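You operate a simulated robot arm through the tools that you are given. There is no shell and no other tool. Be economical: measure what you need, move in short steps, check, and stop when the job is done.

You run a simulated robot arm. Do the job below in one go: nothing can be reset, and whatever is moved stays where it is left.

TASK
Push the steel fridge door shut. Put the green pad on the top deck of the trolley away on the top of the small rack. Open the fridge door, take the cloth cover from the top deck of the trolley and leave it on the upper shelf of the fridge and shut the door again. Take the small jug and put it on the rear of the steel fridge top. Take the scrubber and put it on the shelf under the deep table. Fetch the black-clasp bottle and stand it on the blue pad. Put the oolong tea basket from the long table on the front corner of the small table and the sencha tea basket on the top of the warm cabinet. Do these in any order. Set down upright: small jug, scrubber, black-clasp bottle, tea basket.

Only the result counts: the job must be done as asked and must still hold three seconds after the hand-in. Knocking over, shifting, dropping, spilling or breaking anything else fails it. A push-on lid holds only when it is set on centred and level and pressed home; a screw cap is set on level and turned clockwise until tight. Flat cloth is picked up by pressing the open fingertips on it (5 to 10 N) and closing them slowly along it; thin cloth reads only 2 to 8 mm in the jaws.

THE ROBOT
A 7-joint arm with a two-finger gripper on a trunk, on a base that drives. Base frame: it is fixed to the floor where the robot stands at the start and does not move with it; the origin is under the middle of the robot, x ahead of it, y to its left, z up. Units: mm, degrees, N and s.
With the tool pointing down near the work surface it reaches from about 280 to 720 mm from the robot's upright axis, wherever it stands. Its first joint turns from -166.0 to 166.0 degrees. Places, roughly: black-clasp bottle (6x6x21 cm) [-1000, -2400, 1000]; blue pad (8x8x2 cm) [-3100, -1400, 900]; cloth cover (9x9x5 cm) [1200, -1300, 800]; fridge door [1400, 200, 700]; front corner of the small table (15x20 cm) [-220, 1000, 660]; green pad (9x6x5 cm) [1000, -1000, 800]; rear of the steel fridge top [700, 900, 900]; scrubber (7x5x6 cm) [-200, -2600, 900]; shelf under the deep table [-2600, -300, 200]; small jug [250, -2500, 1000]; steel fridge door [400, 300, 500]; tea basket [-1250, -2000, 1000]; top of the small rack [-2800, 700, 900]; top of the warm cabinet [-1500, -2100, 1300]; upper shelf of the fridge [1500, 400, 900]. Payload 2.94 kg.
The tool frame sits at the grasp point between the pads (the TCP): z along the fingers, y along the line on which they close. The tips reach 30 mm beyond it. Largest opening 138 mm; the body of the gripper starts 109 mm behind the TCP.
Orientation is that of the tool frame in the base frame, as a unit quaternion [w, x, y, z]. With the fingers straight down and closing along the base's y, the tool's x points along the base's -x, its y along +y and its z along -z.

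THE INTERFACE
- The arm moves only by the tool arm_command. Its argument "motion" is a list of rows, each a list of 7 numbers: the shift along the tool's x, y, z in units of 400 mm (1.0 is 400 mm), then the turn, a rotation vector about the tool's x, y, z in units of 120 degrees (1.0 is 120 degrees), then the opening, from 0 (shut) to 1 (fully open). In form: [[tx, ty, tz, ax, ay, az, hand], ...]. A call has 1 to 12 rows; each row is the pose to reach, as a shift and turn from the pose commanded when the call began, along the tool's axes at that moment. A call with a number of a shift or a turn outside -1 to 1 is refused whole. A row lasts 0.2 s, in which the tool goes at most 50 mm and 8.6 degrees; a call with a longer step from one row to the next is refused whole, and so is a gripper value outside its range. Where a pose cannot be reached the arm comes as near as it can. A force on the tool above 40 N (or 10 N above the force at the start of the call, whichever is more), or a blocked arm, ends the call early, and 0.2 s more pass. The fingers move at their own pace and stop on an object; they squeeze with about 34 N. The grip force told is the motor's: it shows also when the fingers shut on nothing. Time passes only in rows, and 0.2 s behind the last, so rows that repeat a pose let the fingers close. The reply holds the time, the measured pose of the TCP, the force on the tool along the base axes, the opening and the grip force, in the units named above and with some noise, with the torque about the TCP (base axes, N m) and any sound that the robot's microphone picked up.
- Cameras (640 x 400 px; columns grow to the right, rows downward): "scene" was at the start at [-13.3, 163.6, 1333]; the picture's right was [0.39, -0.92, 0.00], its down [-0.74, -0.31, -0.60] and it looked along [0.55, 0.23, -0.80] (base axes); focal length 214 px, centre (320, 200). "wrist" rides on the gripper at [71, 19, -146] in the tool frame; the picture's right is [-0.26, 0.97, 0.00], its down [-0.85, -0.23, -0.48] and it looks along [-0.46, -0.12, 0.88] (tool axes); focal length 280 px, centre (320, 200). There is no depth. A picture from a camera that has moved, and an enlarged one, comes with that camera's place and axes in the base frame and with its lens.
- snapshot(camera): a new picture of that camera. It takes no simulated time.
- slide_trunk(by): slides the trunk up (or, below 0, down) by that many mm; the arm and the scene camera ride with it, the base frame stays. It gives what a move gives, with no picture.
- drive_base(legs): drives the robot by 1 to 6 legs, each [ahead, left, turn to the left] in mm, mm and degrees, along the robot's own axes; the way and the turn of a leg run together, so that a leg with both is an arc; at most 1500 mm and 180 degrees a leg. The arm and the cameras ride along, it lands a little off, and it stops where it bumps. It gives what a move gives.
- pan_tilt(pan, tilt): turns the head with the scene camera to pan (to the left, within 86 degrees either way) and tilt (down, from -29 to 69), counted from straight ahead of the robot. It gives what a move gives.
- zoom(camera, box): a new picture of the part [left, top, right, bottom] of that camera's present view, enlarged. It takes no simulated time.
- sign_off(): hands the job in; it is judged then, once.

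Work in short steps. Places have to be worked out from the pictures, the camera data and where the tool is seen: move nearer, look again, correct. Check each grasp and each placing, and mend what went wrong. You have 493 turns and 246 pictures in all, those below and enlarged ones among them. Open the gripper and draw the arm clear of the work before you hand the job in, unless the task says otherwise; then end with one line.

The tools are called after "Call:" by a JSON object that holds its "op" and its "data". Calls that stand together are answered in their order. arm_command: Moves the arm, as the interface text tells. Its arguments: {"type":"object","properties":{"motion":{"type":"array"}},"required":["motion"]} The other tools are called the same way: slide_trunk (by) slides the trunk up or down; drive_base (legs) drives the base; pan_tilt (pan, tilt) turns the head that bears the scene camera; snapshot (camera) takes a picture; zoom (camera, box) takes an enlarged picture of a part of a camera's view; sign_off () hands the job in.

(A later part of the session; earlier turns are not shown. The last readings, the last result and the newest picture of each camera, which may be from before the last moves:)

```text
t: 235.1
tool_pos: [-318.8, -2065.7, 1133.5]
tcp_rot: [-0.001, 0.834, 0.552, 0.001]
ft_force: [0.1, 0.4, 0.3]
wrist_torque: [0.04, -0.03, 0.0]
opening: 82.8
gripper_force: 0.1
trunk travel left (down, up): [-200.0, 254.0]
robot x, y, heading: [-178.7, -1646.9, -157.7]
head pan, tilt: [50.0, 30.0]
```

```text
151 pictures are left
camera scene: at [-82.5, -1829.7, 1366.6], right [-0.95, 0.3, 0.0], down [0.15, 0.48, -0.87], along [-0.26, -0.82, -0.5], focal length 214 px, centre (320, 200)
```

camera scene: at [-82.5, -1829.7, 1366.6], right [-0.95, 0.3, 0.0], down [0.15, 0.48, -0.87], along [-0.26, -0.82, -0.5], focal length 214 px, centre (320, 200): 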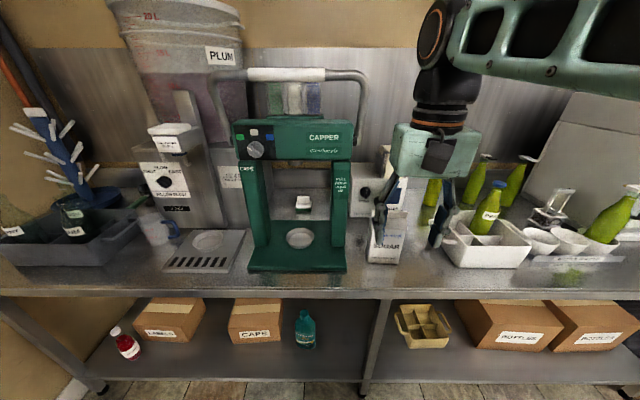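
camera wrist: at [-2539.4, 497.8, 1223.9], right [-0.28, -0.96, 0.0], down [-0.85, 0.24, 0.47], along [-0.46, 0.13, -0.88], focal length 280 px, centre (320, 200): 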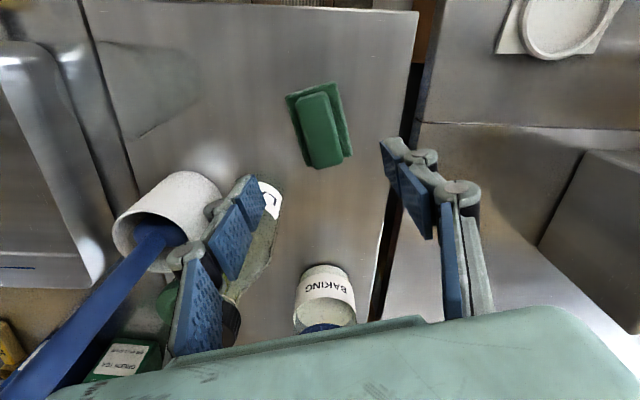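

Zoom on capper area (scrubber) and the jug, and the bottles.

Call:
{"op": "zoom", "data": {"camera": "scene", "box": [100, 150, 360, 290]}}

Call:
{"op": "zoom", "data": {"camera": "scene", "box": [360, 130, 640, 290]}}

```text
2.46 times, centred on (230, 220) of scene
camera zoom: at [-82.5, -1829.7, 1366.6], right [-0.95, 0.3, 0.0], down [0.15, 0.48, -0.87], along [-0.26, -0.82, -0.5], focal length 528 px, centre (542, 151)
```

zoom: 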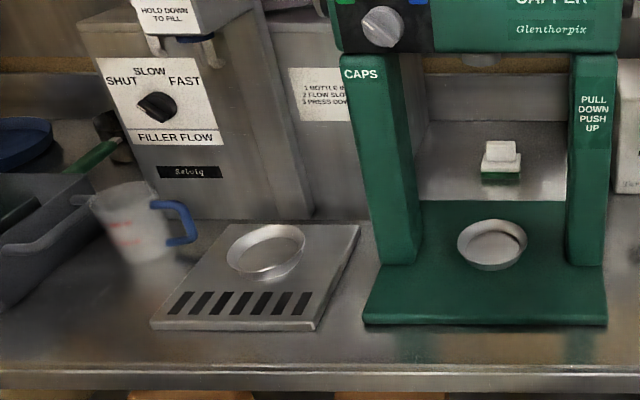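

```text
2.29 times, centred on (500, 210) of scene
camera zoom: at [-82.5, -1829.7, 1366.6], right [-0.95, 0.3, 0.0], down [0.15, 0.48, -0.87], along [-0.26, -0.82, -0.5], focal length 490 px, centre (-91, 177)
```

zoom: 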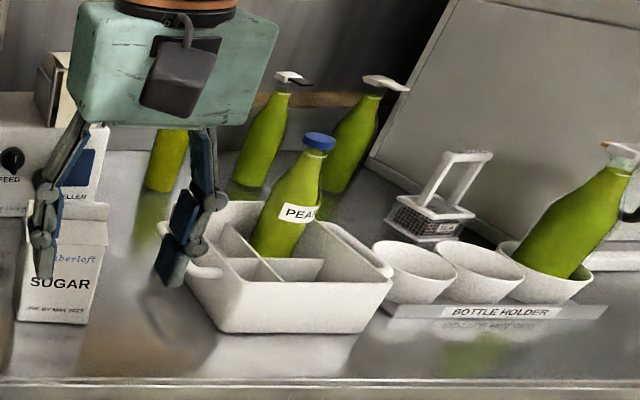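

The scrubber stands behind the capper, visible through its frame. Look with the wrist camera for access.

Call:
{"op": "snapshot", "data": {"camera": "wrist"}}

```text
148 pictures are left
camera wrist: at [-272.4, -2009.4, 1278.5], right [0.79, -0.62, 0.0], down [-0.54, -0.69, 0.48], along [-0.29, -0.37, -0.88], focal length 280 px, centre (320, 200)
```

wrist: 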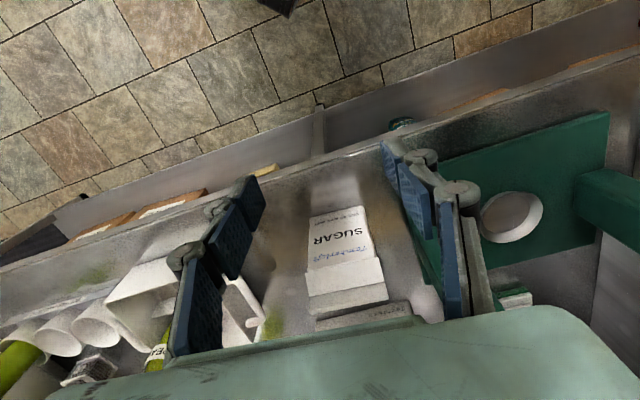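

Through-frame access will be tricky; do that later. Slide along the table to view bottles, baskets and the warm cabinet.

Call:
{"op": "drive_base", "data": {"legs": [[550, -466, 0]]}}

Call:
{"op": "snapshot", "data": {"camera": "scene"}}

```text
t: 239.7
tool_pos: [-1002.2, -1841.4, 1131.8]
tcp_rot: [0.0, 0.835, 0.55, 0.0]
ft_force: [0.7, -0.6, 1.1]
wrist_torque: [-0.01, 0.0, -0.03]
opening: 82.8
gripper_force: 0.1
trunk travel left (down, up): [-200.0, 254.0]
robot x, y, heading: [-859.9, -1421.0, -158.0]
head pan, tilt: [50.0, 30.0]
```

```text
147 pictures are left
camera scene: at [-766.5, -1606.2, 1366.6], right [-0.95, 0.31, 0.0], down [0.15, 0.48, -0.87], along [-0.27, -0.82, -0.5], focal length 214 px, centre (320, 200)
```

scene: 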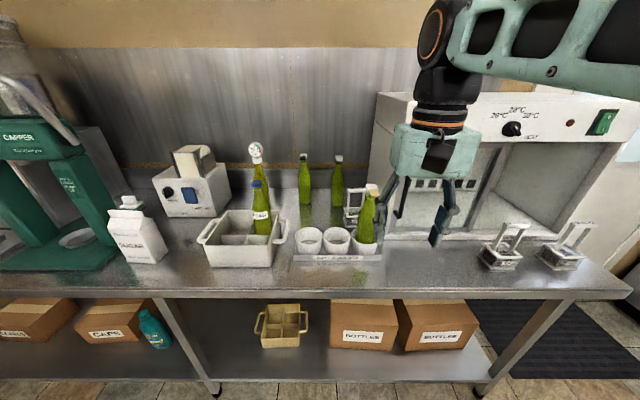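

Call:
{"op": "zoom", "data": {"camera": "scene", "box": [220, 130, 420, 280]}}

Call:
{"op": "zoom", "data": {"camera": "scene", "box": [440, 180, 640, 310]}}

```text
2.67 times, centred on (320, 205) of scene
camera zoom: at [-766.5, -1606.2, 1366.6], right [-0.95, 0.31, 0.0], down [0.15, 0.48, -0.87], along [-0.27, -0.82, -0.5], focal length 572 px, centre (320, 187)
```

zoom: 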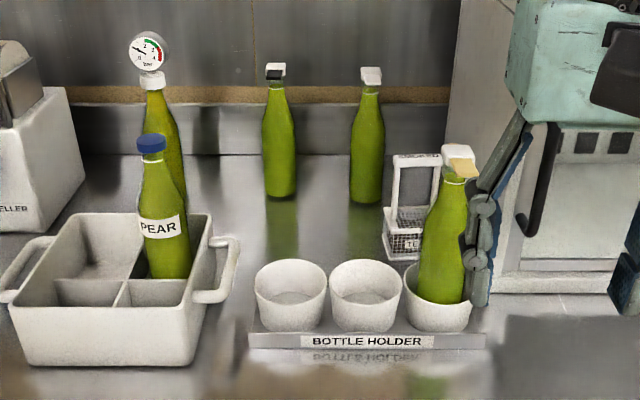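

```text
3.08 times, centred on (540, 245) of scene
camera zoom: at [-766.5, -1606.2, 1366.6], right [-0.95, 0.31, 0.0], down [0.15, 0.48, -0.87], along [-0.27, -0.82, -0.5], focal length 660 px, centre (-357, 62)
```

zoom: 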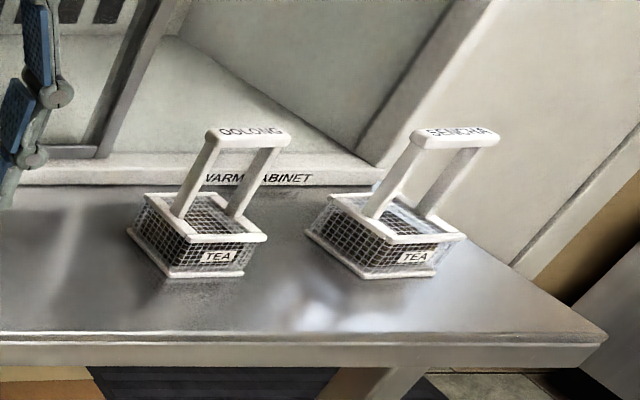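

OOLONG (left) and SENCHA (right) baskets are identified at ≈(-1444,-1882) and (-1619,-1825); the black-clasp bottle is at ≈(-959,-2417). Start with sencha → cabinet: slide right.

Call:
{"op": "drive_base", "data": {"legs": [[454, -273, 0]]}}

Call:
{"op": "pan_tilt", "data": {"pan": 50, "tilt": 25}}

Call:
{"op": "snapshot", "data": {"camera": "scene"}}

Call:
{"op": "snapshot", "data": {"camera": "wrist"}}

```text
t: 242.8
tool_pos: [-1528.5, -1760.2, 1132.3]
tcp_rot: [0.0, 0.834, 0.551, 0.0]
ft_force: [0.3, 0.2, 0.8]
wrist_torque: [0.01, 0.01, -0.02]
opening: 82.8
gripper_force: 0.0
trunk travel left (down, up): [-200.0, 254.0]
robot x, y, heading: [-1388.8, -1343.1, -157.8]
head pan, tilt: [50.0, 30.0]
```

```text
t: 243.4
tool_pos: [-1529.9, -1760.3, 1132.8]
tcp_rot: [-0.001, 0.834, 0.551, 0.0]
ft_force: [0.8, 0.0, 0.4]
wrist_torque: [0.02, 0.0, 0.03]
opening: 82.5
gripper_force: 0.1
trunk travel left (down, up): [-200.0, 254.0]
robot x, y, heading: [-1390.2, -1343.9, -157.7]
head pan, tilt: [50.0, 25.0]
```

```text
144 pictures are left
camera scene: at [-1292.6, -1525.8, 1374.6], right [-0.95, 0.31, 0.0], down [0.13, 0.4, -0.91], along [-0.28, -0.86, -0.42], focal length 214 px, centre (320, 200)
```

scene: 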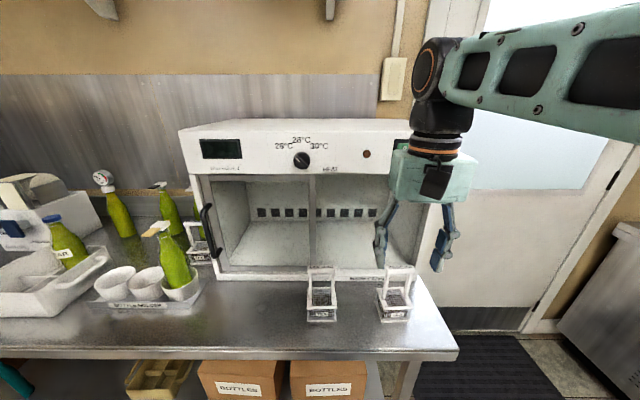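

```text
143 pictures are left
camera wrist: at [-1482.3, -1703.6, 1278.4], right [0.79, -0.62, 0.0], down [-0.54, -0.69, 0.48], along [-0.29, -0.37, -0.88], focal length 280 px, centre (320, 200)
```

wrist: 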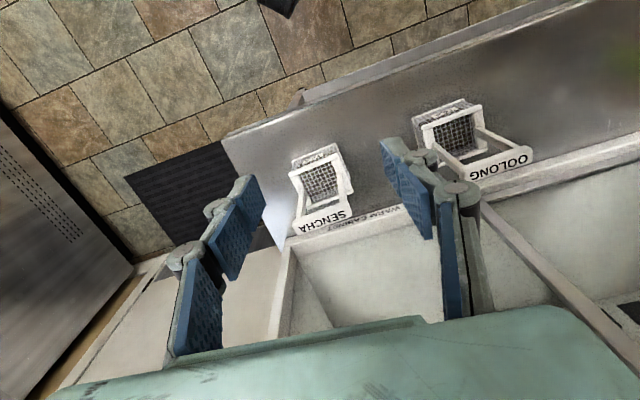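

Sencha's handle bar is at ≈(-1588,-1845,1000), 65–70 mm long and already parallel to the closing axis; I'll grip it by its ends. Move above.

Call:
{"op": "arm_command", "data": {"motion": [[-0.08, -0.017, 0.06, 0, 0, 0, 0.75], [-0.17, -0.033, 0.12, 0, 0, 0, 0.75], [-0.252, -0.05, 0.18, 0, 0, 0, 0.75]]}}

Call:
{"op": "snapshot", "data": {"camera": "wrist"}}

```text
t: 244.2
tool_pos: [-1586.3, -1844.9, 1061.5]
tcp_rot: [-0.001, 0.834, 0.551, 0.001]
ft_force: [-0.5, 0.3, -0.4]
wrist_torque: [-0.02, 0.0, 0.04]
opening: 103.3
gripper_force: 0.0
trunk travel left (down, up): [-200.0, 254.0]
robot x, y, heading: [-1389.5, -1348.2, -157.8]
head pan, tilt: [50.0, 25.0]
```

```text
142 pictures are left
camera wrist: at [-1540.8, -1788.8, 1206.8], right [0.79, -0.62, 0.0], down [-0.54, -0.69, 0.47], along [-0.29, -0.37, -0.88], focal length 280 px, centre (320, 200)
```

wrist: 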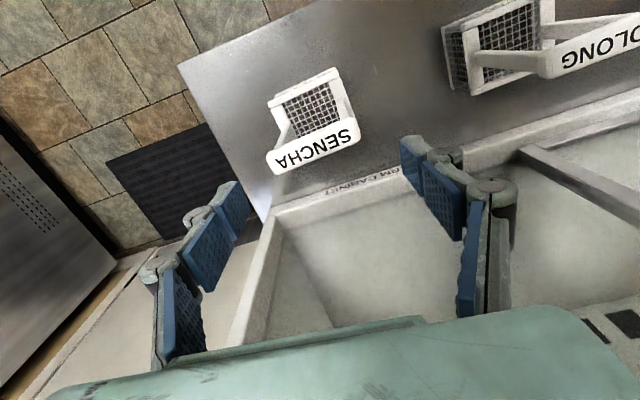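

Bar centre ≈(-1585,-1835,1005). Shift 10 mm and descend around the handle ends.

Call:
{"op": "arm_command", "data": {"motion": [[0.024, -0.006, 0.05, 0, 0, 0, 0.75], [0.024, -0.006, 0.1, 0, 0, 0, 0.75], [0.024, -0.006, 0.15, 0, 0, 0, 0.75]]}}

Call:
{"op": "snapshot", "data": {"camera": "wrist"}}

```text
t: 245.1
tool_pos: [-1586.0, -1834.8, 1000.3]
tcp_rot: [-0.001, 0.834, 0.551, 0.001]
ft_force: [-0.4, 0.1, -0.7]
wrist_torque: [-0.02, -0.01, -0.01]
opening: 103.5
gripper_force: 0.0
trunk travel left (down, up): [-200.0, 254.0]
robot x, y, heading: [-1386.2, -1342.8, -157.9]
head pan, tilt: [50.0, 25.0]
```

```text
141 pictures are left
camera wrist: at [-1539.3, -1779.0, 1146.5], right [0.79, -0.62, 0.0], down [-0.54, -0.69, 0.48], along [-0.29, -0.37, -0.88], focal length 280 px, centre (320, 200)
```

wrist: 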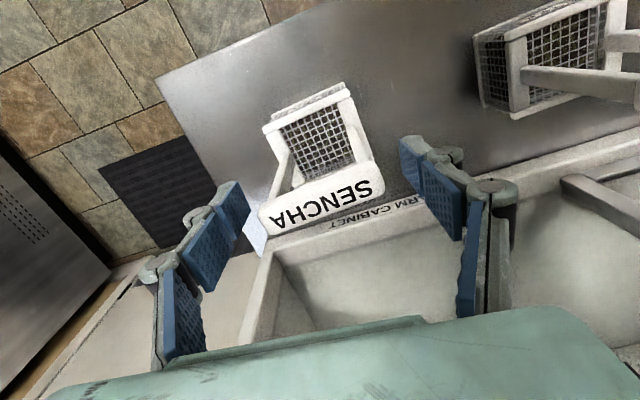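

Handle lies between the pads. Align 4° and close.

Call:
{"op": "arm_command", "data": {"motion": [[0, 0, 0, 0, 0, -0.033, 0.75], [0.01, 0, 0, 0, 0, -0.033, 0.5], [0.01, 0, 0, 0, 0, -0.033, 0.3], [0.01, 0, 0, 0, 0, -0.033, 0.1], [0.01, 0, 0, 0, 0, -0.033, 0], [0.01, 0, 0, 0, 0, -0.033, 0]]}}

Call:
{"op": "snapshot", "data": {"camera": "wrist"}}

```text
t: 246.4
tool_pos: [-1582.9, -1831.1, 1001.2]
tcp_rot: [-0.001, 0.814, 0.581, 0.0]
ft_force: [0.4, -0.8, 4.0]
wrist_torque: [-0.09, 0.08, 0.04]
opening: 64.2
gripper_force: 33.8
trunk travel left (down, up): [-200.0, 254.0]
robot x, y, heading: [-1389.1, -1345.1, -157.7]
head pan, tilt: [50.0, 25.0]
```

```text
140 pictures are left
camera wrist: at [-1541.2, -1772.2, 1147.0], right [0.83, -0.56, 0.0], down [-0.49, -0.73, 0.48], along [-0.27, -0.39, -0.88], focal length 280 px, centre (320, 200)
```

wrist: 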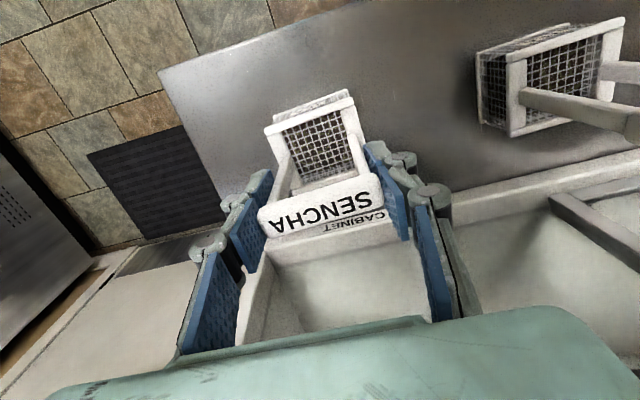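

Gripped (64 mm). Lift it and raise the trunk fully.

Call:
{"op": "arm_command", "data": {"motion": [[0, 0, -0.05, 0, 0, 0, 0], [0, 0, -0.12, 0, 0, 0, 0], [0, 0, -0.2, 0, 0, 0, 0], [0.08, 0, -0.28, 0, 0, 0, 0], [0.16, 0, -0.36, 0, 0, 0, 0]]}}

Call:
{"op": "slide_trunk", "data": {"by": 250}}

Call:
{"op": "arm_command", "data": {"motion": [[0, 0, -0.1, 0, 0, 0, 0], [0, 0, -0.2, 0, 0, 0, 0]]}}

Call:
{"op": "snapshot", "data": {"camera": "scene"}}

```text
t: 247.7
tool_pos: [-1562.4, -1771.4, 1144.5]
tcp_rot: [0.0, 0.814, 0.58, -0.001]
ft_force: [0.2, -0.9, -1.1]
wrist_torque: [0.01, 0.01, 0.02]
opening: 63.9
gripper_force: 34.3
trunk travel left (down, up): [-200.0, 254.0]
robot x, y, heading: [-1389.4, -1341.8, -157.9]
head pan, tilt: [50.0, 25.0]
```

```text
t: 250.2
tool_pos: [-1562.0, -1772.6, 1394.5]
tcp_rot: [0.0, 0.814, 0.58, 0.0]
ft_force: [-0.3, -0.4, -1.2]
wrist_torque: [0.0, 0.0, 0.01]
opening: 63.9
gripper_force: 33.7
trunk travel left (down, up): [-450.0, 4.0]
robot x, y, heading: [-1390.0, -1341.5, -157.9]
head pan, tilt: [50.0, 25.0]
```

```text
t: 250.8
tool_pos: [-1561.4, -1773.3, 1468.6]
tcp_rot: [-0.001, 0.815, 0.58, 0.0]
ft_force: [0.3, -0.4, -1.0]
wrist_torque: [0.0, 0.03, 0.0]
opening: 63.7
gripper_force: 34.5
out of reach, approached as far as the arm can: row 2
trunk travel left (down, up): [-450.0, 4.0]
robot x, y, heading: [-1388.4, -1341.6, -157.9]
head pan, tilt: [50.0, 25.0]
```

```text
139 pictures are left
camera scene: at [-1291.2, -1526.5, 1624.3], right [-0.95, 0.3, 0.0], down [0.13, 0.4, -0.91], along [-0.28, -0.86, -0.42], focal length 214 px, centre (320, 200)
```

scene: 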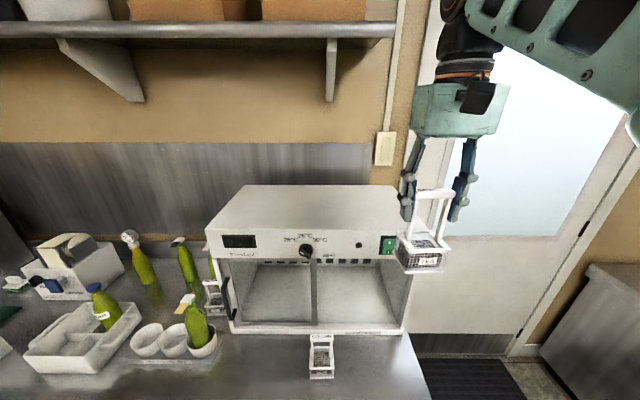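

Cabinet top spans n≈-2336…-2676 (depth 340). I move closer to the table and then test reach over the cabinet at this height.

Call:
{"op": "drive_base", "data": {"legs": [[-20, 145, 0]]}}

Call:
{"op": "arm_command", "data": {"motion": [[-0.08, 0, 0.01, 0, 0, 0, 0], [-0.16, 0, 0.02, 0, 0, 0, 0], [-0.24, 0, 0.03, 0, 0, 0, 0]]}}

Call:
{"op": "snapshot", "data": {"camera": "scene"}}

```text
t: 252.7
tool_pos: [-1489.5, -1898.9, 1468.5]
tcp_rot: [0.0, 0.815, 0.579, 0.001]
ft_force: [0.4, -0.9, -1.2]
wrist_torque: [0.01, 0.05, -0.03]
opening: 63.9
gripper_force: 34.6
trunk travel left (down, up): [-450.0, 4.0]
robot x, y, heading: [-1312.2, -1467.3, -157.8]
head pan, tilt: [50.0, 25.0]
```

```text
t: 253.5
tool_pos: [-1503.0, -1935.2, 1452.6]
tcp_rot: [0.002, 0.815, 0.58, -0.003]
ft_force: [0.7, -0.1, -0.9]
wrist_torque: [-0.05, 0.05, 0.02]
opening: 63.8
gripper_force: 33.9
out of reach, approached as far as the arm can: row 1, 2, 3
trunk travel left (down, up): [-450.0, 4.0]
robot x, y, heading: [-1315.3, -1472.1, -157.6]
head pan, tilt: [50.0, 25.0]
```

```text
138 pictures are left
camera scene: at [-1218.7, -1650.6, 1624.7], right [-0.95, 0.3, 0.0], down [0.13, 0.4, -0.91], along [-0.28, -0.86, -0.42], focal length 214 px, centre (320, 200)
```

scene: 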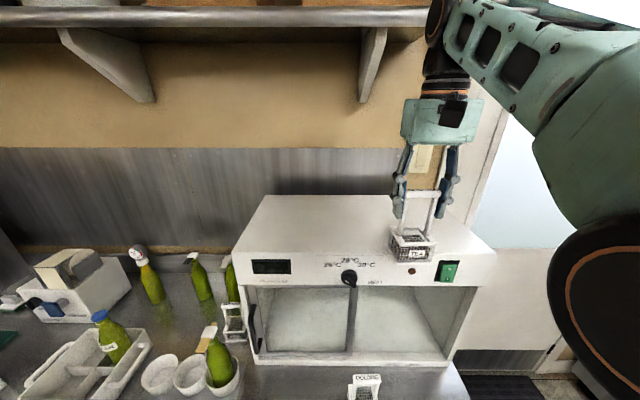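

Reach ends ~110 mm short. I'll back off slightly and turn to face the table squarely so the base can get closer.

Call:
{"op": "drive_base", "data": {"legs": [[-71, -30, 0], [0, 0, 45]]}}

```text
t: 256.7
tool_pos: [-1059.6, -1876.9, 1449.8]
tcp_rot: [0.002, 0.528, 0.849, -0.001]
ft_force: [0.9, -0.1, -2.0]
wrist_torque: [0.0, -0.02, 0.0]
opening: 63.8
gripper_force: 34.2
trunk travel left (down, up): [-450.0, 4.0]
robot x, y, heading: [-1260.2, -1415.2, -112.4]
head pan, tilt: [50.0, 25.0]
```

Swing the arm back toward the cabinet direction.

Call:
{"op": "arm_command", "data": {"motion": [[0.059, -0.088, 0, 0, 0, 0.043, 0], [0.1175, -0.176, 0, 0, 0, 0.086, 0], [0.176, -0.264, 0, 0, 0, 0.129, 0], [0.235, -0.3525, 0, 0, 0, 0.1725, 0], [0.294, -0.44, 0, 0, 0, 0.2156, 0], [0.3525, -0.529, 0, 0, 0, 0.259, 0], [0.411, -0.617, 0, 0, 0, 0.302, 0], [0.47, -0.705, 0, 0, 0, 0.345, 0]]}}

Call:
{"op": "pan_tilt", "data": {"pan": 10, "tilt": 30}}

Call:
{"op": "snapshot", "data": {"camera": "scene"}}

```text
t: 258.5
tool_pos: [-1396.2, -1831.6, 1451.1]
tcp_rot: [0.003, 0.794, 0.608, 0.0]
ft_force: [-0.6, 0.8, -1.8]
wrist_torque: [0.04, -0.02, 0.01]
opening: 63.8
gripper_force: 33.9
trunk travel left (down, up): [-450.0, 4.0]
robot x, y, heading: [-1260.2, -1414.5, -112.5]
head pan, tilt: [50.0, 25.0]
```

```text
t: 259.5
tool_pos: [-1395.7, -1831.7, 1451.1]
tcp_rot: [0.001, 0.794, 0.607, 0.0]
ft_force: [-0.2, 0.6, -1.8]
wrist_torque: [0.01, 0.0, -0.01]
opening: 63.8
gripper_force: 33.9
trunk travel left (down, up): [-450.0, 4.0]
robot x, y, heading: [-1258.8, -1416.3, -112.4]
head pan, tilt: [10.0, 30.0]
```

```text
137 pictures are left
camera scene: at [-1126.1, -1480.3, 1616.6], right [-0.98, 0.21, 0.0], down [0.11, 0.49, -0.87], along [-0.19, -0.85, -0.5], focal length 214 px, centre (320, 200)
```

scene: 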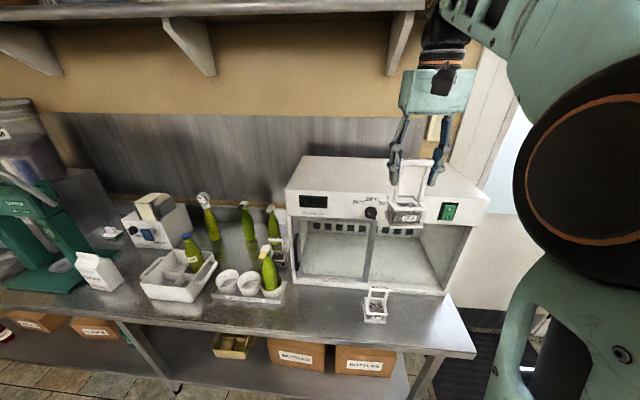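

Drive 125 mm closer, then extend the arm with a slight forward tilt over the cabinet top.

Call:
{"op": "drive_base", "data": {"legs": [[120, 0, 0]]}}

Call:
{"op": "arm_command", "data": {"motion": [[-0.06, 0, 0, 0, -0.02, 0, 0], [-0.12, 0, 0, 0, -0.04, 0, 0], [-0.18, 0, 0, 0, -0.06, 0, 0], [-0.24, 0, 0, 0, -0.08, 0, 0], [-0.3, 0, 0, 0, -0.1, 0, 0]]}}

Call:
{"op": "snapshot", "data": {"camera": "scene"}}

```text
t: 260.8
tool_pos: [-1439.6, -1943.5, 1452.0]
tcp_rot: [0.001, 0.795, 0.607, 0.0]
ft_force: [0.5, -0.7, -2.2]
wrist_torque: [0.03, -0.02, 0.01]
opening: 64.0
gripper_force: 33.9
trunk travel left (down, up): [-450.0, 4.0]
robot x, y, heading: [-1307.7, -1522.7, -112.3]
head pan, tilt: [10.0, 30.0]
```

```text
t: 262.0
tool_pos: [-1471.6, -2058.0, 1451.6]
tcp_rot: [0.064, 0.79, 0.603, -0.083]
ft_force: [-0.1, -1.4, -2.3]
wrist_torque: [0.01, -0.01, 0.02]
opening: 63.6
gripper_force: 34.0
trunk travel left (down, up): [-450.0, 4.0]
robot x, y, heading: [-1306.4, -1523.7, -112.2]
head pan, tilt: [10.0, 30.0]
```

```text
136 pictures are left
camera scene: at [-1171.7, -1591.0, 1616.6], right [-0.98, 0.21, 0.0], down [0.11, 0.49, -0.87], along [-0.19, -0.85, -0.5], focal length 214 px, centre (320, 200)
```

scene: 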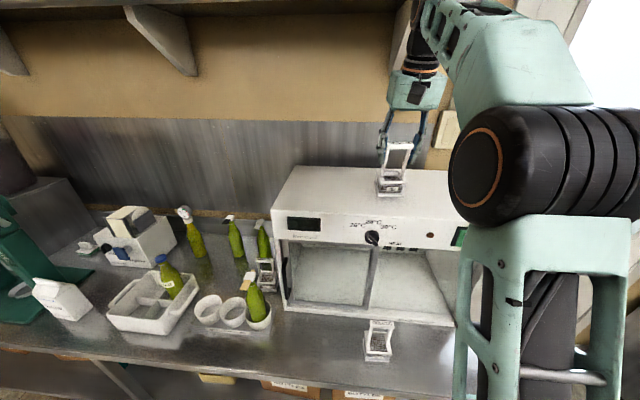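

Basket is above the cabinet top (about 75–100 mm in). Lower in small steps to contact.

Call:
{"op": "arm_command", "data": {"motion": [[0.004, 0, 0.018, 0, 0, 0, 0], [0.008, 0, 0.036, 0, 0, 0, 0], [0.0105, 0, 0.05, 0, 0, 0, 0], [0.0105, 0, 0.05, 0, 0, 0, 0]]}}

Call:
{"op": "zoom", "data": {"camera": "scene", "box": [330, 60, 490, 240]}}

```text
t: 263.0
tool_pos: [-1472.0, -2055.7, 1434.6]
tcp_rot: [0.067, 0.79, 0.603, -0.087]
ft_force: [-3.3, -0.7, 28.0]
wrist_torque: [-0.02, 0.13, 0.35]
opening: 63.4
gripper_force: 34.0
trunk travel left (down, up): [-450.0, 4.0]
robot x, y, heading: [-1303.7, -1524.3, -112.2]
head pan, tilt: [10.0, 30.0]
```

```text
2.22 times, centred on (410, 150) of scene
camera zoom: at [-1170.9, -1586.9, 1617.0], right [-0.98, 0.21, 0.0], down [0.11, 0.49, -0.87], along [-0.19, -0.85, -0.5], focal length 477 px, centre (120, 311)
```

zoom: 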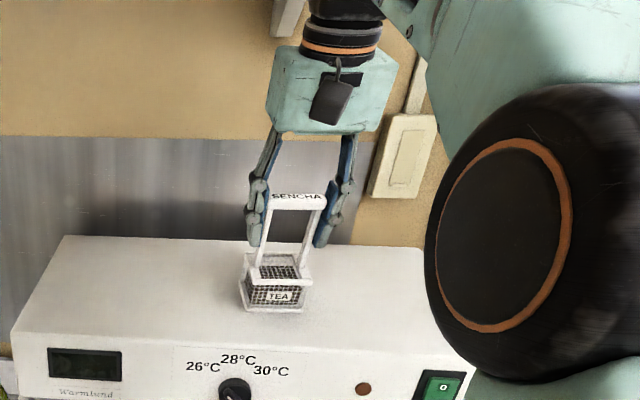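

Contact (28 N); the basket leans ~12°. Ease off the pressure and open so it settles flat.

Call:
{"op": "arm_command", "data": {"motion": [[-0.001, 0, -0.006, 0, 0.02, 0, 0], [-0.001, 0, -0.006, 0, 0.04, 0, 0.5], [-0.001, 0, -0.006, 0, 0.04, 0, 0.56], [-0.001, 0, -0.006, 0, 0.04, 0, 0.65], [-0.001, 0, -0.006, 0, 0.04, 0, 0.7]]}}

Call:
{"op": "zoom", "data": {"camera": "scene", "box": [330, 60, 490, 240]}}

Call:
{"op": "snapshot", "data": {"camera": "wrist"}}

```text
t: 264.2
tool_pos: [-1471.4, -2057.7, 1434.3]
tcp_rot: [0.039, 0.793, 0.607, -0.05]
ft_force: [-0.5, 0.1, -1.0]
wrist_torque: [-0.01, 0.0, -0.01]
opening: 96.8
gripper_force: 0.0
trunk travel left (down, up): [-450.0, 4.0]
robot x, y, heading: [-1308.3, -1522.8, -112.5]
head pan, tilt: [10.0, 30.0]
```

```text
2.22 times, centred on (410, 150) of scene
camera zoom: at [-1171.4, -1590.1, 1616.6], right [-0.98, 0.21, 0.0], down [0.11, 0.49, -0.87], along [-0.19, -0.85, -0.5], focal length 477 px, centre (120, 311)
```

zoom: 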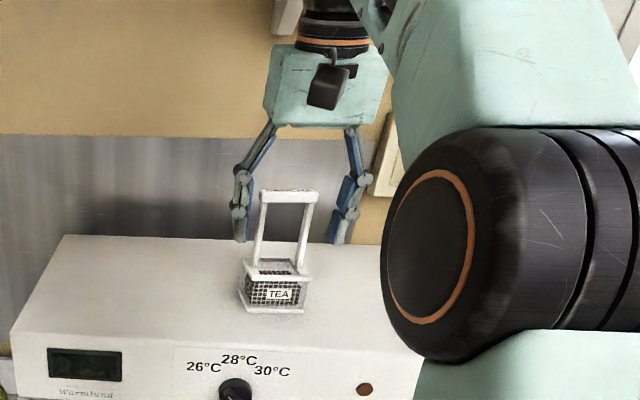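

```text
133 pictures are left
camera wrist: at [-1429.4, -1978.3, 1569.1], right [0.86, -0.5, 0.04], down [-0.43, -0.69, 0.58], along [-0.27, -0.52, -0.81], focal length 280 px, centre (320, 200)
```

wrist: 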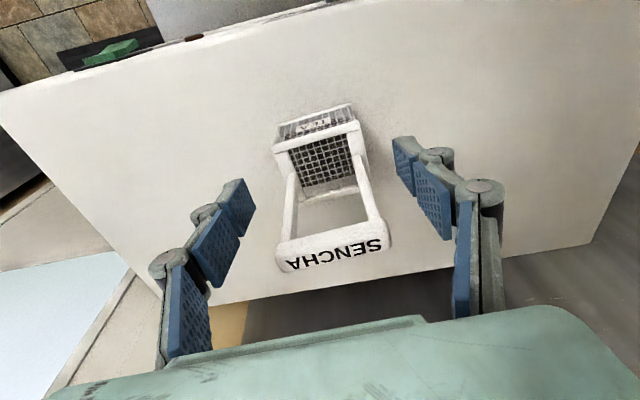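

Sencha stands upright on the cabinet. Back straight out along the hand's direction.

Call:
{"op": "drive_base", "data": {"legs": [[-218, -28, 0]]}}

Call:
{"op": "snapshot", "data": {"camera": "scene"}}

```text
t: 265.9
tool_pos: [-1413.8, -1845.2, 1434.2]
tcp_rot: [0.04, 0.793, 0.606, -0.051]
ft_force: [-0.7, -0.3, 0.6]
wrist_torque: [-0.08, -0.01, -0.02]
opening: 96.6
gripper_force: 0.1
trunk travel left (down, up): [-450.0, 4.0]
robot x, y, heading: [-1247.8, -1309.5, -112.3]
head pan, tilt: [10.0, 30.0]
```

```text
132 pictures are left
camera scene: at [-1114.1, -1377.0, 1616.7], right [-0.98, 0.21, 0.0], down [0.11, 0.49, -0.87], along [-0.19, -0.85, -0.5], focal length 214 px, centre (320, 200)
```

scene: 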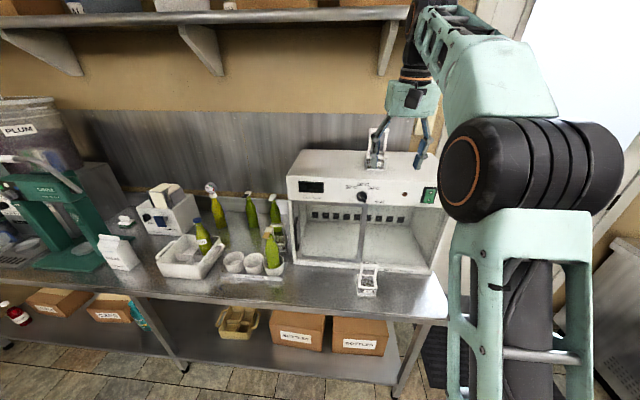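

Now the oolong basket: lower the trunk and hover above its handle (≈(-1395,-1898)).

Call:
{"op": "slide_trunk", "data": {"by": -250}}

Call:
{"op": "arm_command", "data": {"motion": [[0, 0, 0.06, 0, 0.03, 0, 0.75], [-0.05, 0.03, 0.13, 0, 0.061, 0, 0.75], [-0.1, 0.07, 0.2, 0, 0.061, 0, 0.75]]}}

Call:
{"op": "snapshot", "data": {"camera": "wrist"}}

```text
t: 268.4
tool_pos: [-1414.0, -1845.8, 1183.2]
tcp_rot: [0.04, 0.792, 0.607, -0.051]
ft_force: [-0.5, 0.6, -0.2]
wrist_torque: [-0.02, 0.01, -0.02]
opening: 96.5
gripper_force: 0.0
trunk travel left (down, up): [-200.0, 254.0]
robot x, y, heading: [-1248.3, -1309.6, -112.2]
head pan, tilt: [10.0, 30.0]
```

```text
t: 269.2
tool_pos: [-1400.4, -1900.7, 1108.4]
tcp_rot: [0.001, 0.794, 0.608, 0.0]
ft_force: [0.0, 0.0, -0.6]
wrist_torque: [-0.01, 0.0, 0.0]
opening: 103.3
gripper_force: 0.0
trunk travel left (down, up): [-200.0, 254.0]
robot x, y, heading: [-1249.3, -1310.5, -112.2]
head pan, tilt: [10.0, 30.0]
```

```text
131 pictures are left
camera wrist: at [-1362.4, -1839.0, 1254.2], right [0.86, -0.5, 0.0], down [-0.44, -0.76, 0.48], along [-0.24, -0.41, -0.88], focal length 280 px, centre (320, 200)
```

wrist: 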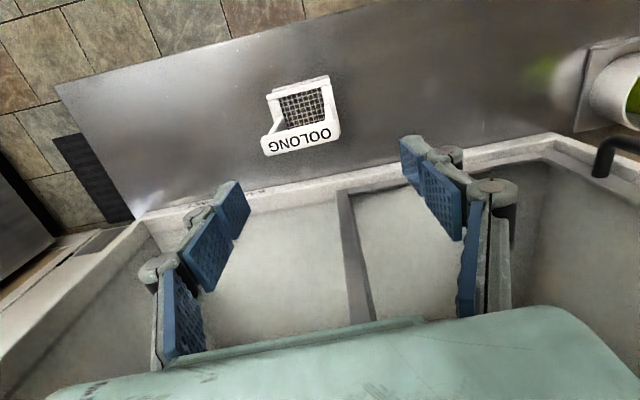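

Shift 15 mm along the bar and descend onto the handle.

Call:
{"op": "arm_command", "data": {"motion": [[0.008, -0.038, 0.08, 0, 0, 0, 0.75], [0.008, -0.038, 0.17, 0, 0, 0, 0.75], [0.008, -0.038, 0.262, 0, 0, 0, 0.75]]}}

Call:
{"op": "snapshot", "data": {"camera": "wrist"}}

```text
t: 270.0
tool_pos: [-1411.8, -1894.9, 1003.6]
tcp_rot: [0.001, 0.794, 0.608, -0.001]
ft_force: [-0.8, -0.1, -0.7]
wrist_torque: [0.01, 0.01, 0.01]
opening: 103.3
gripper_force: 0.1
trunk travel left (down, up): [-200.0, 254.0]
robot x, y, heading: [-1249.1, -1310.2, -112.2]
head pan, tilt: [10.0, 30.0]
```

```text
130 pictures are left
camera wrist: at [-1375.9, -1832.7, 1149.1], right [0.86, -0.5, 0.0], down [-0.44, -0.76, 0.48], along [-0.24, -0.41, -0.88], focal length 280 px, centre (320, 200)
```

wrist: 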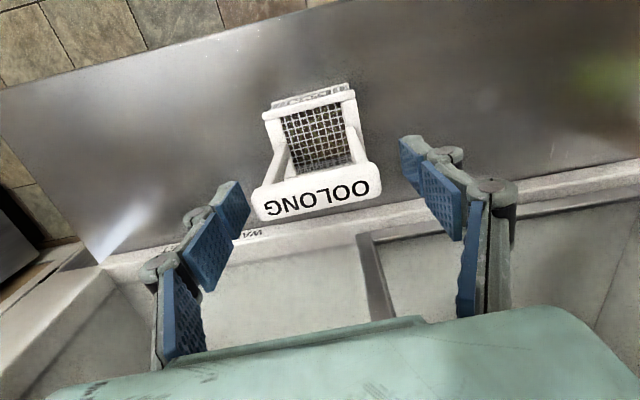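

Aligned. Close, then lift.

Call:
{"op": "arm_command", "data": {"motion": [[0, 0, 0, 0, 0, 0, 0.5], [0, 0, 0, 0, 0, 0, 0.3], [0, 0, 0, 0, 0, 0, 0.1], [0, 0, 0, 0, 0, 0, 0], [0, 0, 0, 0, 0, 0, 0], [0, 0, -0.06, 0, 0, 0, 0], [0, 0, -0.16, 0, 0, 0, 0], [0.08, 0, -0.24, 0, 0, 0, 0], [0.16, 0, -0.3, 0, 0, 0, 0], [0.24, 0, -0.34, 0, 0, 0, 0]]}}

Call:
{"op": "snapshot", "data": {"camera": "wrist"}}

```text
t: 272.2
tool_pos: [-1389.6, -1800.6, 1141.1]
tcp_rot: [0.0, 0.794, 0.608, 0.0]
ft_force: [-0.1, 0.2, -2.6]
wrist_torque: [0.03, 0.03, -0.01]
opening: 63.3
gripper_force: 34.4
trunk travel left (down, up): [-200.0, 254.0]
robot x, y, heading: [-1248.7, -1312.2, -112.1]
head pan, tilt: [10.0, 30.0]
```

```text
129 pictures are left
camera wrist: at [-1351.9, -1738.7, 1286.7], right [0.86, -0.5, 0.0], down [-0.44, -0.76, 0.48], along [-0.24, -0.41, -0.88], focal length 280 px, centre (320, 200)
```

wrist: 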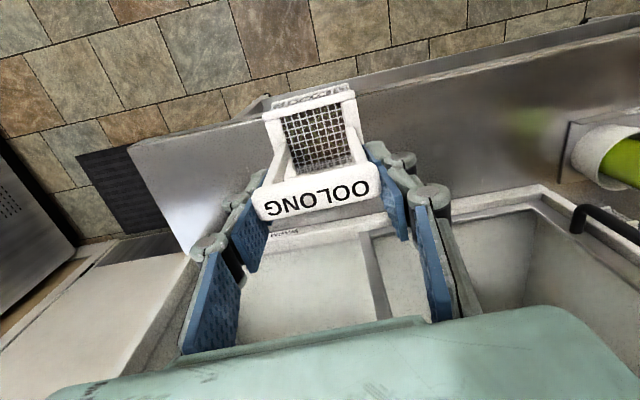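

Held. Turn around and drive toward the small table's front corner (≈(-220,1000)).

Call:
{"op": "drive_base", "data": {"legs": [[-60, 0, 0], [0, 0, 178], [1000, -25, 0], [800, -20, 0]]}}

Call:
{"op": "pan_tilt", "data": {"pan": 0, "tilt": 40}}

Call:
{"op": "snapshot", "data": {"camera": "scene"}}

```text
t: 289.1
tool_pos: [-267.1, 841.2, 1142.1]
tcp_rot: [0.0, -0.588, 0.809, 0.0]
ft_force: [-0.4, 0.3, -1.7]
wrist_torque: [-0.03, 0.02, 0.0]
opening: 63.3
gripper_force: 33.9
trunk travel left (down, up): [-200.0, 254.0]
robot x, y, heading: [-432.5, 358.9, 64.8]
head pan, tilt: [10.0, 30.0]
```

```text
t: 289.9
tool_pos: [-267.1, 840.0, 1141.2]
tcp_rot: [0.0, -0.588, 0.809, 0.001]
ft_force: [-0.8, -0.6, -0.5]
wrist_torque: [0.0, 0.01, -0.02]
opening: 63.3
gripper_force: 33.8
trunk travel left (down, up): [-200.0, 254.0]
robot x, y, heading: [-430.5, 356.4, 64.6]
head pan, tilt: [0.0, 40.0]
```

```text
128 pictures are left
camera scene: at [-554.1, 420.8, 1351.3], right [0.9, -0.43, 0.0], down [-0.27, -0.58, -0.77], along [0.33, 0.69, -0.64], focal length 214 px, centre (320, 200)
```

scene: 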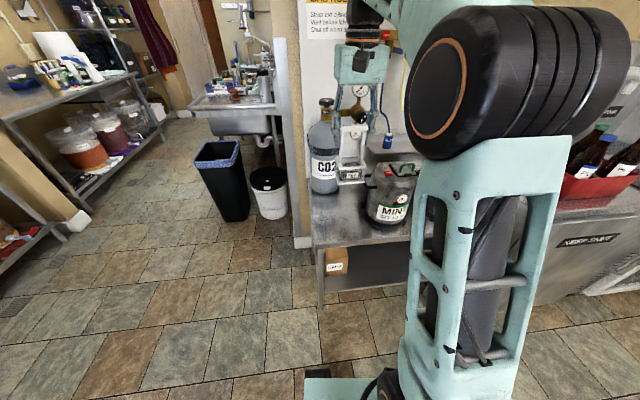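

Corner at ≈(-340,933); spot (-235,990) is free between the corner, CO2 cylinder and MINT keg. Move in and lower to z≈830.

Call:
{"op": "drive_base", "data": {"legs": [[128, 17, 0]]}}

Call:
{"op": "snapshot", "data": {"camera": "wrist"}}

```text
t: 291.1
tool_pos: [-227.9, 962.6, 1140.7]
tcp_rot: [-0.001, -0.588, 0.809, 0.001]
ft_force: [0.0, -0.8, -1.7]
wrist_torque: [0.0, -0.01, 0.0]
opening: 63.3
gripper_force: 33.8
trunk travel left (down, up): [-200.0, 254.0]
robot x, y, heading: [-395.3, 478.9, 64.9]
head pan, tilt: [0.0, 40.0]
```

```text
127 pictures are left
camera wrist: at [-267.8, 900.4, 1286.4], right [-0.84, 0.55, 0.0], down [0.48, 0.74, 0.48], along [0.26, 0.4, -0.88], focal length 280 px, centre (320, 200)
```

wrist: 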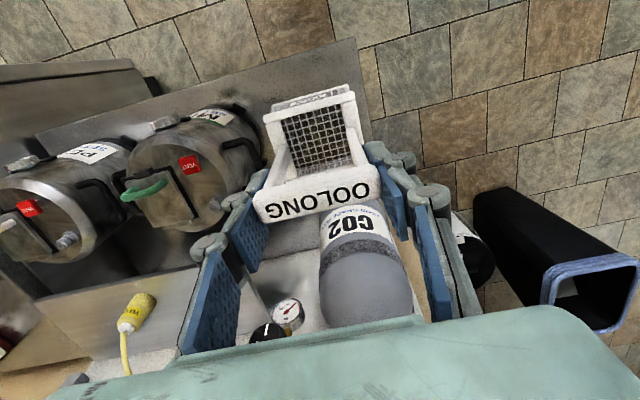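

Geometry confirmed. Centre over (-230,985) and descend to z≈830.

Call:
{"op": "arm_command", "data": {"motion": [[-0.025, 0.011, 0.1, 0, 0, 0, 0], [-0.05, 0.022, 0.2, 0, 0, 0, 0], [-0.05, 0.022, 0.32, 0, 0, 0, 0], [-0.05, 0.022, 0.44, 0, 0, 0, 0], [-0.05, 0.022, 0.56, 0, 0, 0, 0], [-0.05, 0.022, 0.67, 0, 0, 0, 0], [-0.05, 0.022, 0.775, 0, 0, 0, 0]]}}

Call:
{"op": "snapshot", "data": {"camera": "scene"}}

Call:
{"op": "snapshot", "data": {"camera": "wrist"}}

```text
t: 292.8
tool_pos: [-231.3, 986.1, 829.7]
tcp_rot: [0.0, -0.588, 0.809, 0.002]
ft_force: [-0.7, -0.6, -2.0]
wrist_torque: [0.0, -0.03, 0.01]
opening: 63.2
gripper_force: 34.2
trunk travel left (down, up): [-200.0, 254.0]
robot x, y, heading: [-391.6, 478.1, 65.0]
head pan, tilt: [0.0, 40.0]
```

```text
126 pictures are left
camera scene: at [-514.9, 543.1, 1351.3], right [0.9, -0.43, 0.0], down [-0.27, -0.58, -0.77], along [0.33, 0.69, -0.64], focal length 214 px, centre (320, 200)
```

scene: 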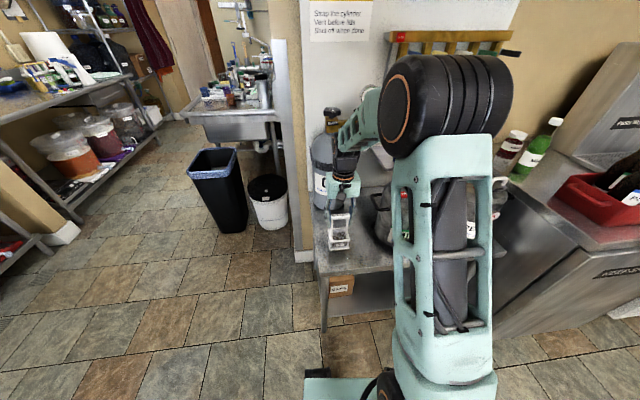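

```text
125 pictures are left
camera wrist: at [-270.4, 922.7, 976.1], right [-0.84, 0.55, 0.0], down [0.48, 0.73, 0.48], along [0.26, 0.4, -0.88], focal length 280 px, centre (320, 200)
```

wrist: 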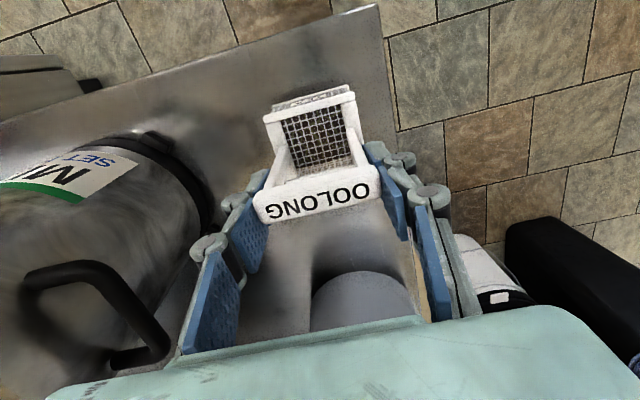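

Lower to contact in small final steps.

Call:
{"op": "arm_command", "data": {"motion": [[0, 0, 0.06, 0, 0, 0, 0], [0, 0, 0.1, 0, 0, 0, 0], [0, 0, 0.115, 0, 0, 0, 0], [0, 0, 0.13, 0, 0, 0, 0]]}}

```text
t: 293.8
tool_pos: [-232.0, 984.9, 783.0]
tcp_rot: [0.002, -0.587, 0.809, 0.003]
ft_force: [-2.4, -4.5, 28.2]
wrist_torque: [-0.2, 0.04, -0.14]
opening: 63.5
gripper_force: 33.8
trunk travel left (down, up): [-200.0, 254.0]
robot x, y, heading: [-395.0, 482.5, 65.0]
head pan, tilt: [0.0, 40.0]
```

Contact (28 N). Ease 3 mm, open, and rise straight up.

Call:
{"op": "arm_command", "data": {"motion": [[0, 0, -0.006, 0, 0, 0, 0], [0, 0, -0.004, 0, 0, 0, 0.55], [0, 0, -0.004, 0, 0, 0, 0.7], [0, 0, -0.004, 0, 0, 0, 0.75], [0, 0, -0.06, 0, 0, 0, 0.75], [0, 0, -0.16, 0, 0, 0, 0.75], [0, 0, -0.28, 0, 0, 0, 0.75], [0, 0, -0.4, 0, 0, 0, 0.75], [0, 0, -0.52, 0, 0, 0, 0.75], [0, 0, -0.64, 0, 0, 0, 0.75], [0, 0, -0.76, 0, 0, 0, 0.75]]}}

Call:
{"op": "snapshot", "data": {"camera": "wrist"}}

Call:
{"op": "snapshot", "data": {"camera": "scene"}}

```text
t: 296.1
tool_pos: [-231.4, 984.3, 1083.1]
tcp_rot: [0.0, -0.588, 0.808, 0.002]
ft_force: [0.5, -0.3, -0.2]
wrist_torque: [-0.01, 0.01, 0.02]
opening: 103.6
gripper_force: 0.0
trunk travel left (down, up): [-200.0, 254.0]
robot x, y, heading: [-397.3, 478.9, 65.0]
head pan, tilt: [0.0, 40.0]
```

```text
124 pictures are left
camera wrist: at [-270.8, 921.6, 1228.5], right [-0.84, 0.55, 0.0], down [0.48, 0.74, 0.48], along [0.26, 0.4, -0.88], focal length 280 px, centre (320, 200)
```

wrist: 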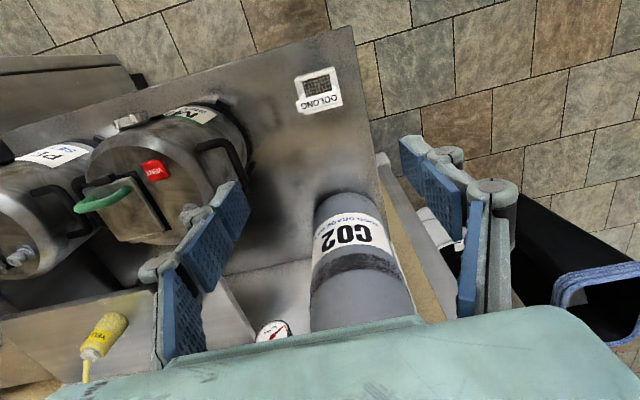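

```text
123 pictures are left
camera scene: at [-514.9, 543.0, 1351.2], right [0.9, -0.43, 0.0], down [-0.27, -0.58, -0.77], along [0.33, 0.69, -0.64], focal length 214 px, centre (320, 200)
```

scene: 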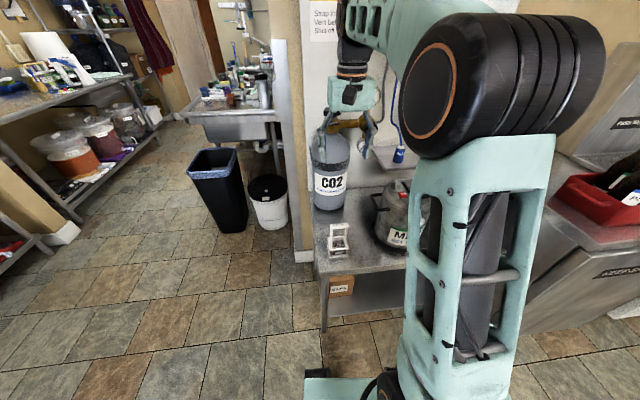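

Oolong basket is placed. Next the small jug: drive to the long table's left part.

Call:
{"op": "drive_base", "data": {"legs": [[-150, 0, 0], [0, 0, -179], [860, 830, 0], [860, 830, 0]]}}

Call:
{"op": "pan_tilt", "data": {"pan": 5, "tilt": 35}}

Call:
{"op": "snapshot", "data": {"camera": "scene"}}

```text
t: 319.5
tool_pos: [195.1, -2388.9, 1083.0]
tcp_rot: [0.002, 0.797, 0.604, 0.0]
ft_force: [0.2, -0.4, -0.4]
wrist_torque: [-0.02, 0.01, -0.03]
opening: 103.6
gripper_force: 0.1
trunk travel left (down, up): [-200.0, 254.0]
robot x, y, heading: [334.9, -1878.2, -112.8]
head pan, tilt: [0.0, 40.0]
stopped in leg 4: the robot was blocked; the commanded pose is now the measured one
```

```text
t: 320.1
tool_pos: [194.6, -2388.9, 1083.6]
tcp_rot: [0.001, 0.797, 0.604, 0.0]
ft_force: [0.5, -0.8, 0.2]
wrist_torque: [0.04, 0.03, -0.01]
opening: 103.5
gripper_force: 0.1
trunk travel left (down, up): [-200.0, 254.0]
robot x, y, heading: [337.3, -1882.8, -112.9]
head pan, tilt: [5.0, 35.0]
```

```text
122 pictures are left
camera scene: at [462.8, -1941.5, 1358.8], right [-0.95, 0.31, 0.0], down [0.18, 0.55, -0.82], along [-0.25, -0.78, -0.57], focal length 214 px, centre (320, 200)
```

scene: 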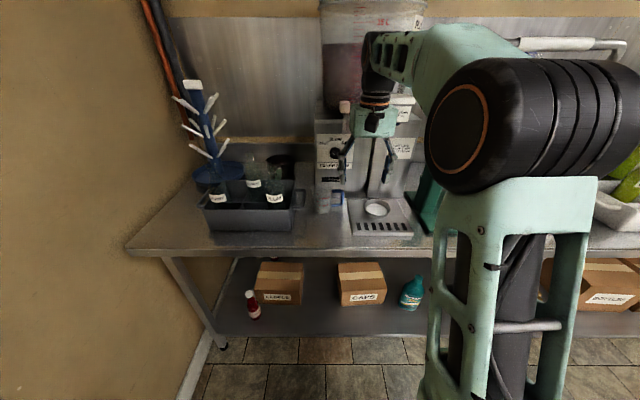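

Blocked — the hand probably reached the filler. Back off 150 mm and inspect.

Call:
{"op": "drive_base", "data": {"legs": [[-150, 0, 0]]}}

Call:
{"op": "snapshot", "data": {"camera": "scene"}}

Call:
{"op": "snapshot", "data": {"camera": "wrist"}}

```text
t: 320.8
tool_pos: [192.6, -2387.3, 1083.1]
tcp_rot: [0.002, 0.798, 0.603, 0.0]
ft_force: [-0.2, 0.1, 0.6]
wrist_torque: [0.01, -0.01, -0.08]
opening: 103.5
gripper_force: 0.0
trunk travel left (down, up): [-200.0, 254.0]
robot x, y, heading: [334.4, -1877.0, -113.1]
head pan, tilt: [5.0, 35.0]
stopped in leg 1: the robot was blocked; the commanded pose is now the measured one
```

```text
121 pictures are left
camera scene: at [462.2, -1941.0, 1358.8], right [-0.95, 0.31, 0.0], down [0.18, 0.55, -0.82], along [-0.25, -0.78, -0.57], focal length 214 px, centre (320, 200)
```

scene: 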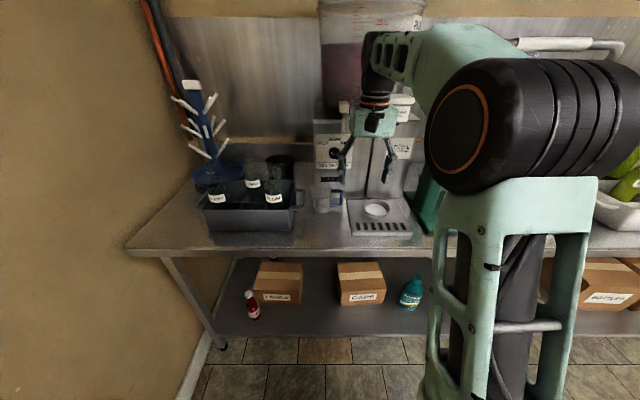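

```text
120 pictures are left
camera wrist: at [230.7, -2325.1, 1228.1], right [0.86, -0.51, 0.0], down [-0.45, -0.75, 0.48], along [-0.24, -0.41, -0.88], focal length 280 px, centre (320, 200)
```

wrist: 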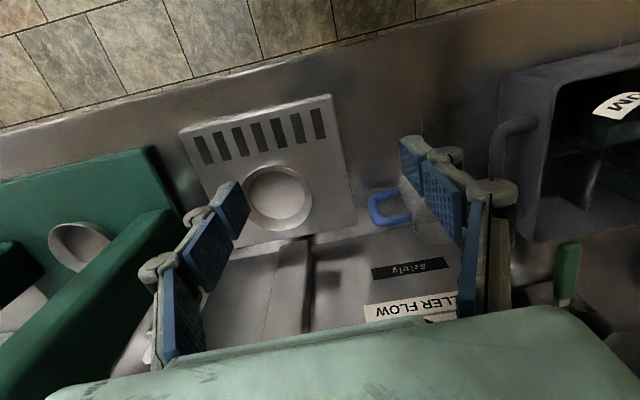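

The backing-off was blocked too: the tub table's end (~(516,-1855)) is beside my left flank. Slide right, away from it.

Call:
{"op": "drive_base", "data": {"legs": [[0, -60, 0], [-150, -60, 0]]}}

Call:
{"op": "pan_tilt", "data": {"pan": 80, "tilt": 50}}

Call:
{"op": "snapshot", "data": {"camera": "scene"}}

```text
t: 323.1
tool_pos: [140.2, -2203.1, 1082.3]
tcp_rot: [0.002, 0.798, 0.603, 0.001]
ft_force: [0.6, -0.5, 0.3]
wrist_torque: [0.03, 0.0, -0.01]
opening: 103.5
gripper_force: 0.1
trunk travel left (down, up): [-200.0, 254.0]
robot x, y, heading: [281.8, -1691.4, -112.8]
head pan, tilt: [5.0, 35.0]
```

```text
t: 324.5
tool_pos: [141.0, -2203.2, 1083.3]
tcp_rot: [0.002, 0.798, 0.603, 0.0]
ft_force: [-0.2, 0.1, 0.3]
wrist_torque: [-0.01, -0.02, 0.01]
opening: 103.3
gripper_force: 0.0
trunk travel left (down, up): [-200.0, 254.0]
robot x, y, heading: [281.3, -1692.3, -113.2]
head pan, tilt: [80.0, 50.0]
```

```text
119 pictures are left
camera scene: at [502.3, -1716.0, 1337.1], right [-0.55, -0.84, 0.0], down [-0.64, 0.42, -0.64], along [0.54, -0.35, -0.77], focal length 214 px, centre (320, 200)
```

scene: 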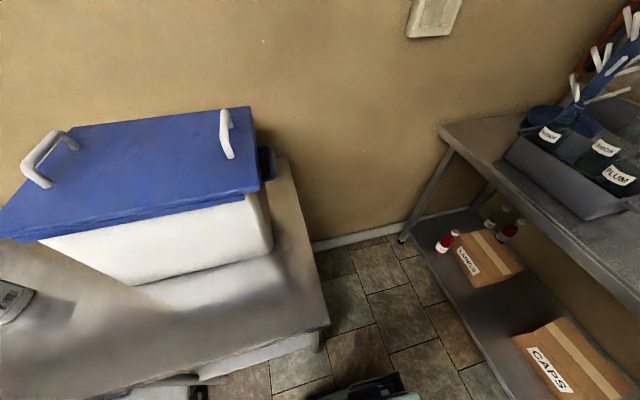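

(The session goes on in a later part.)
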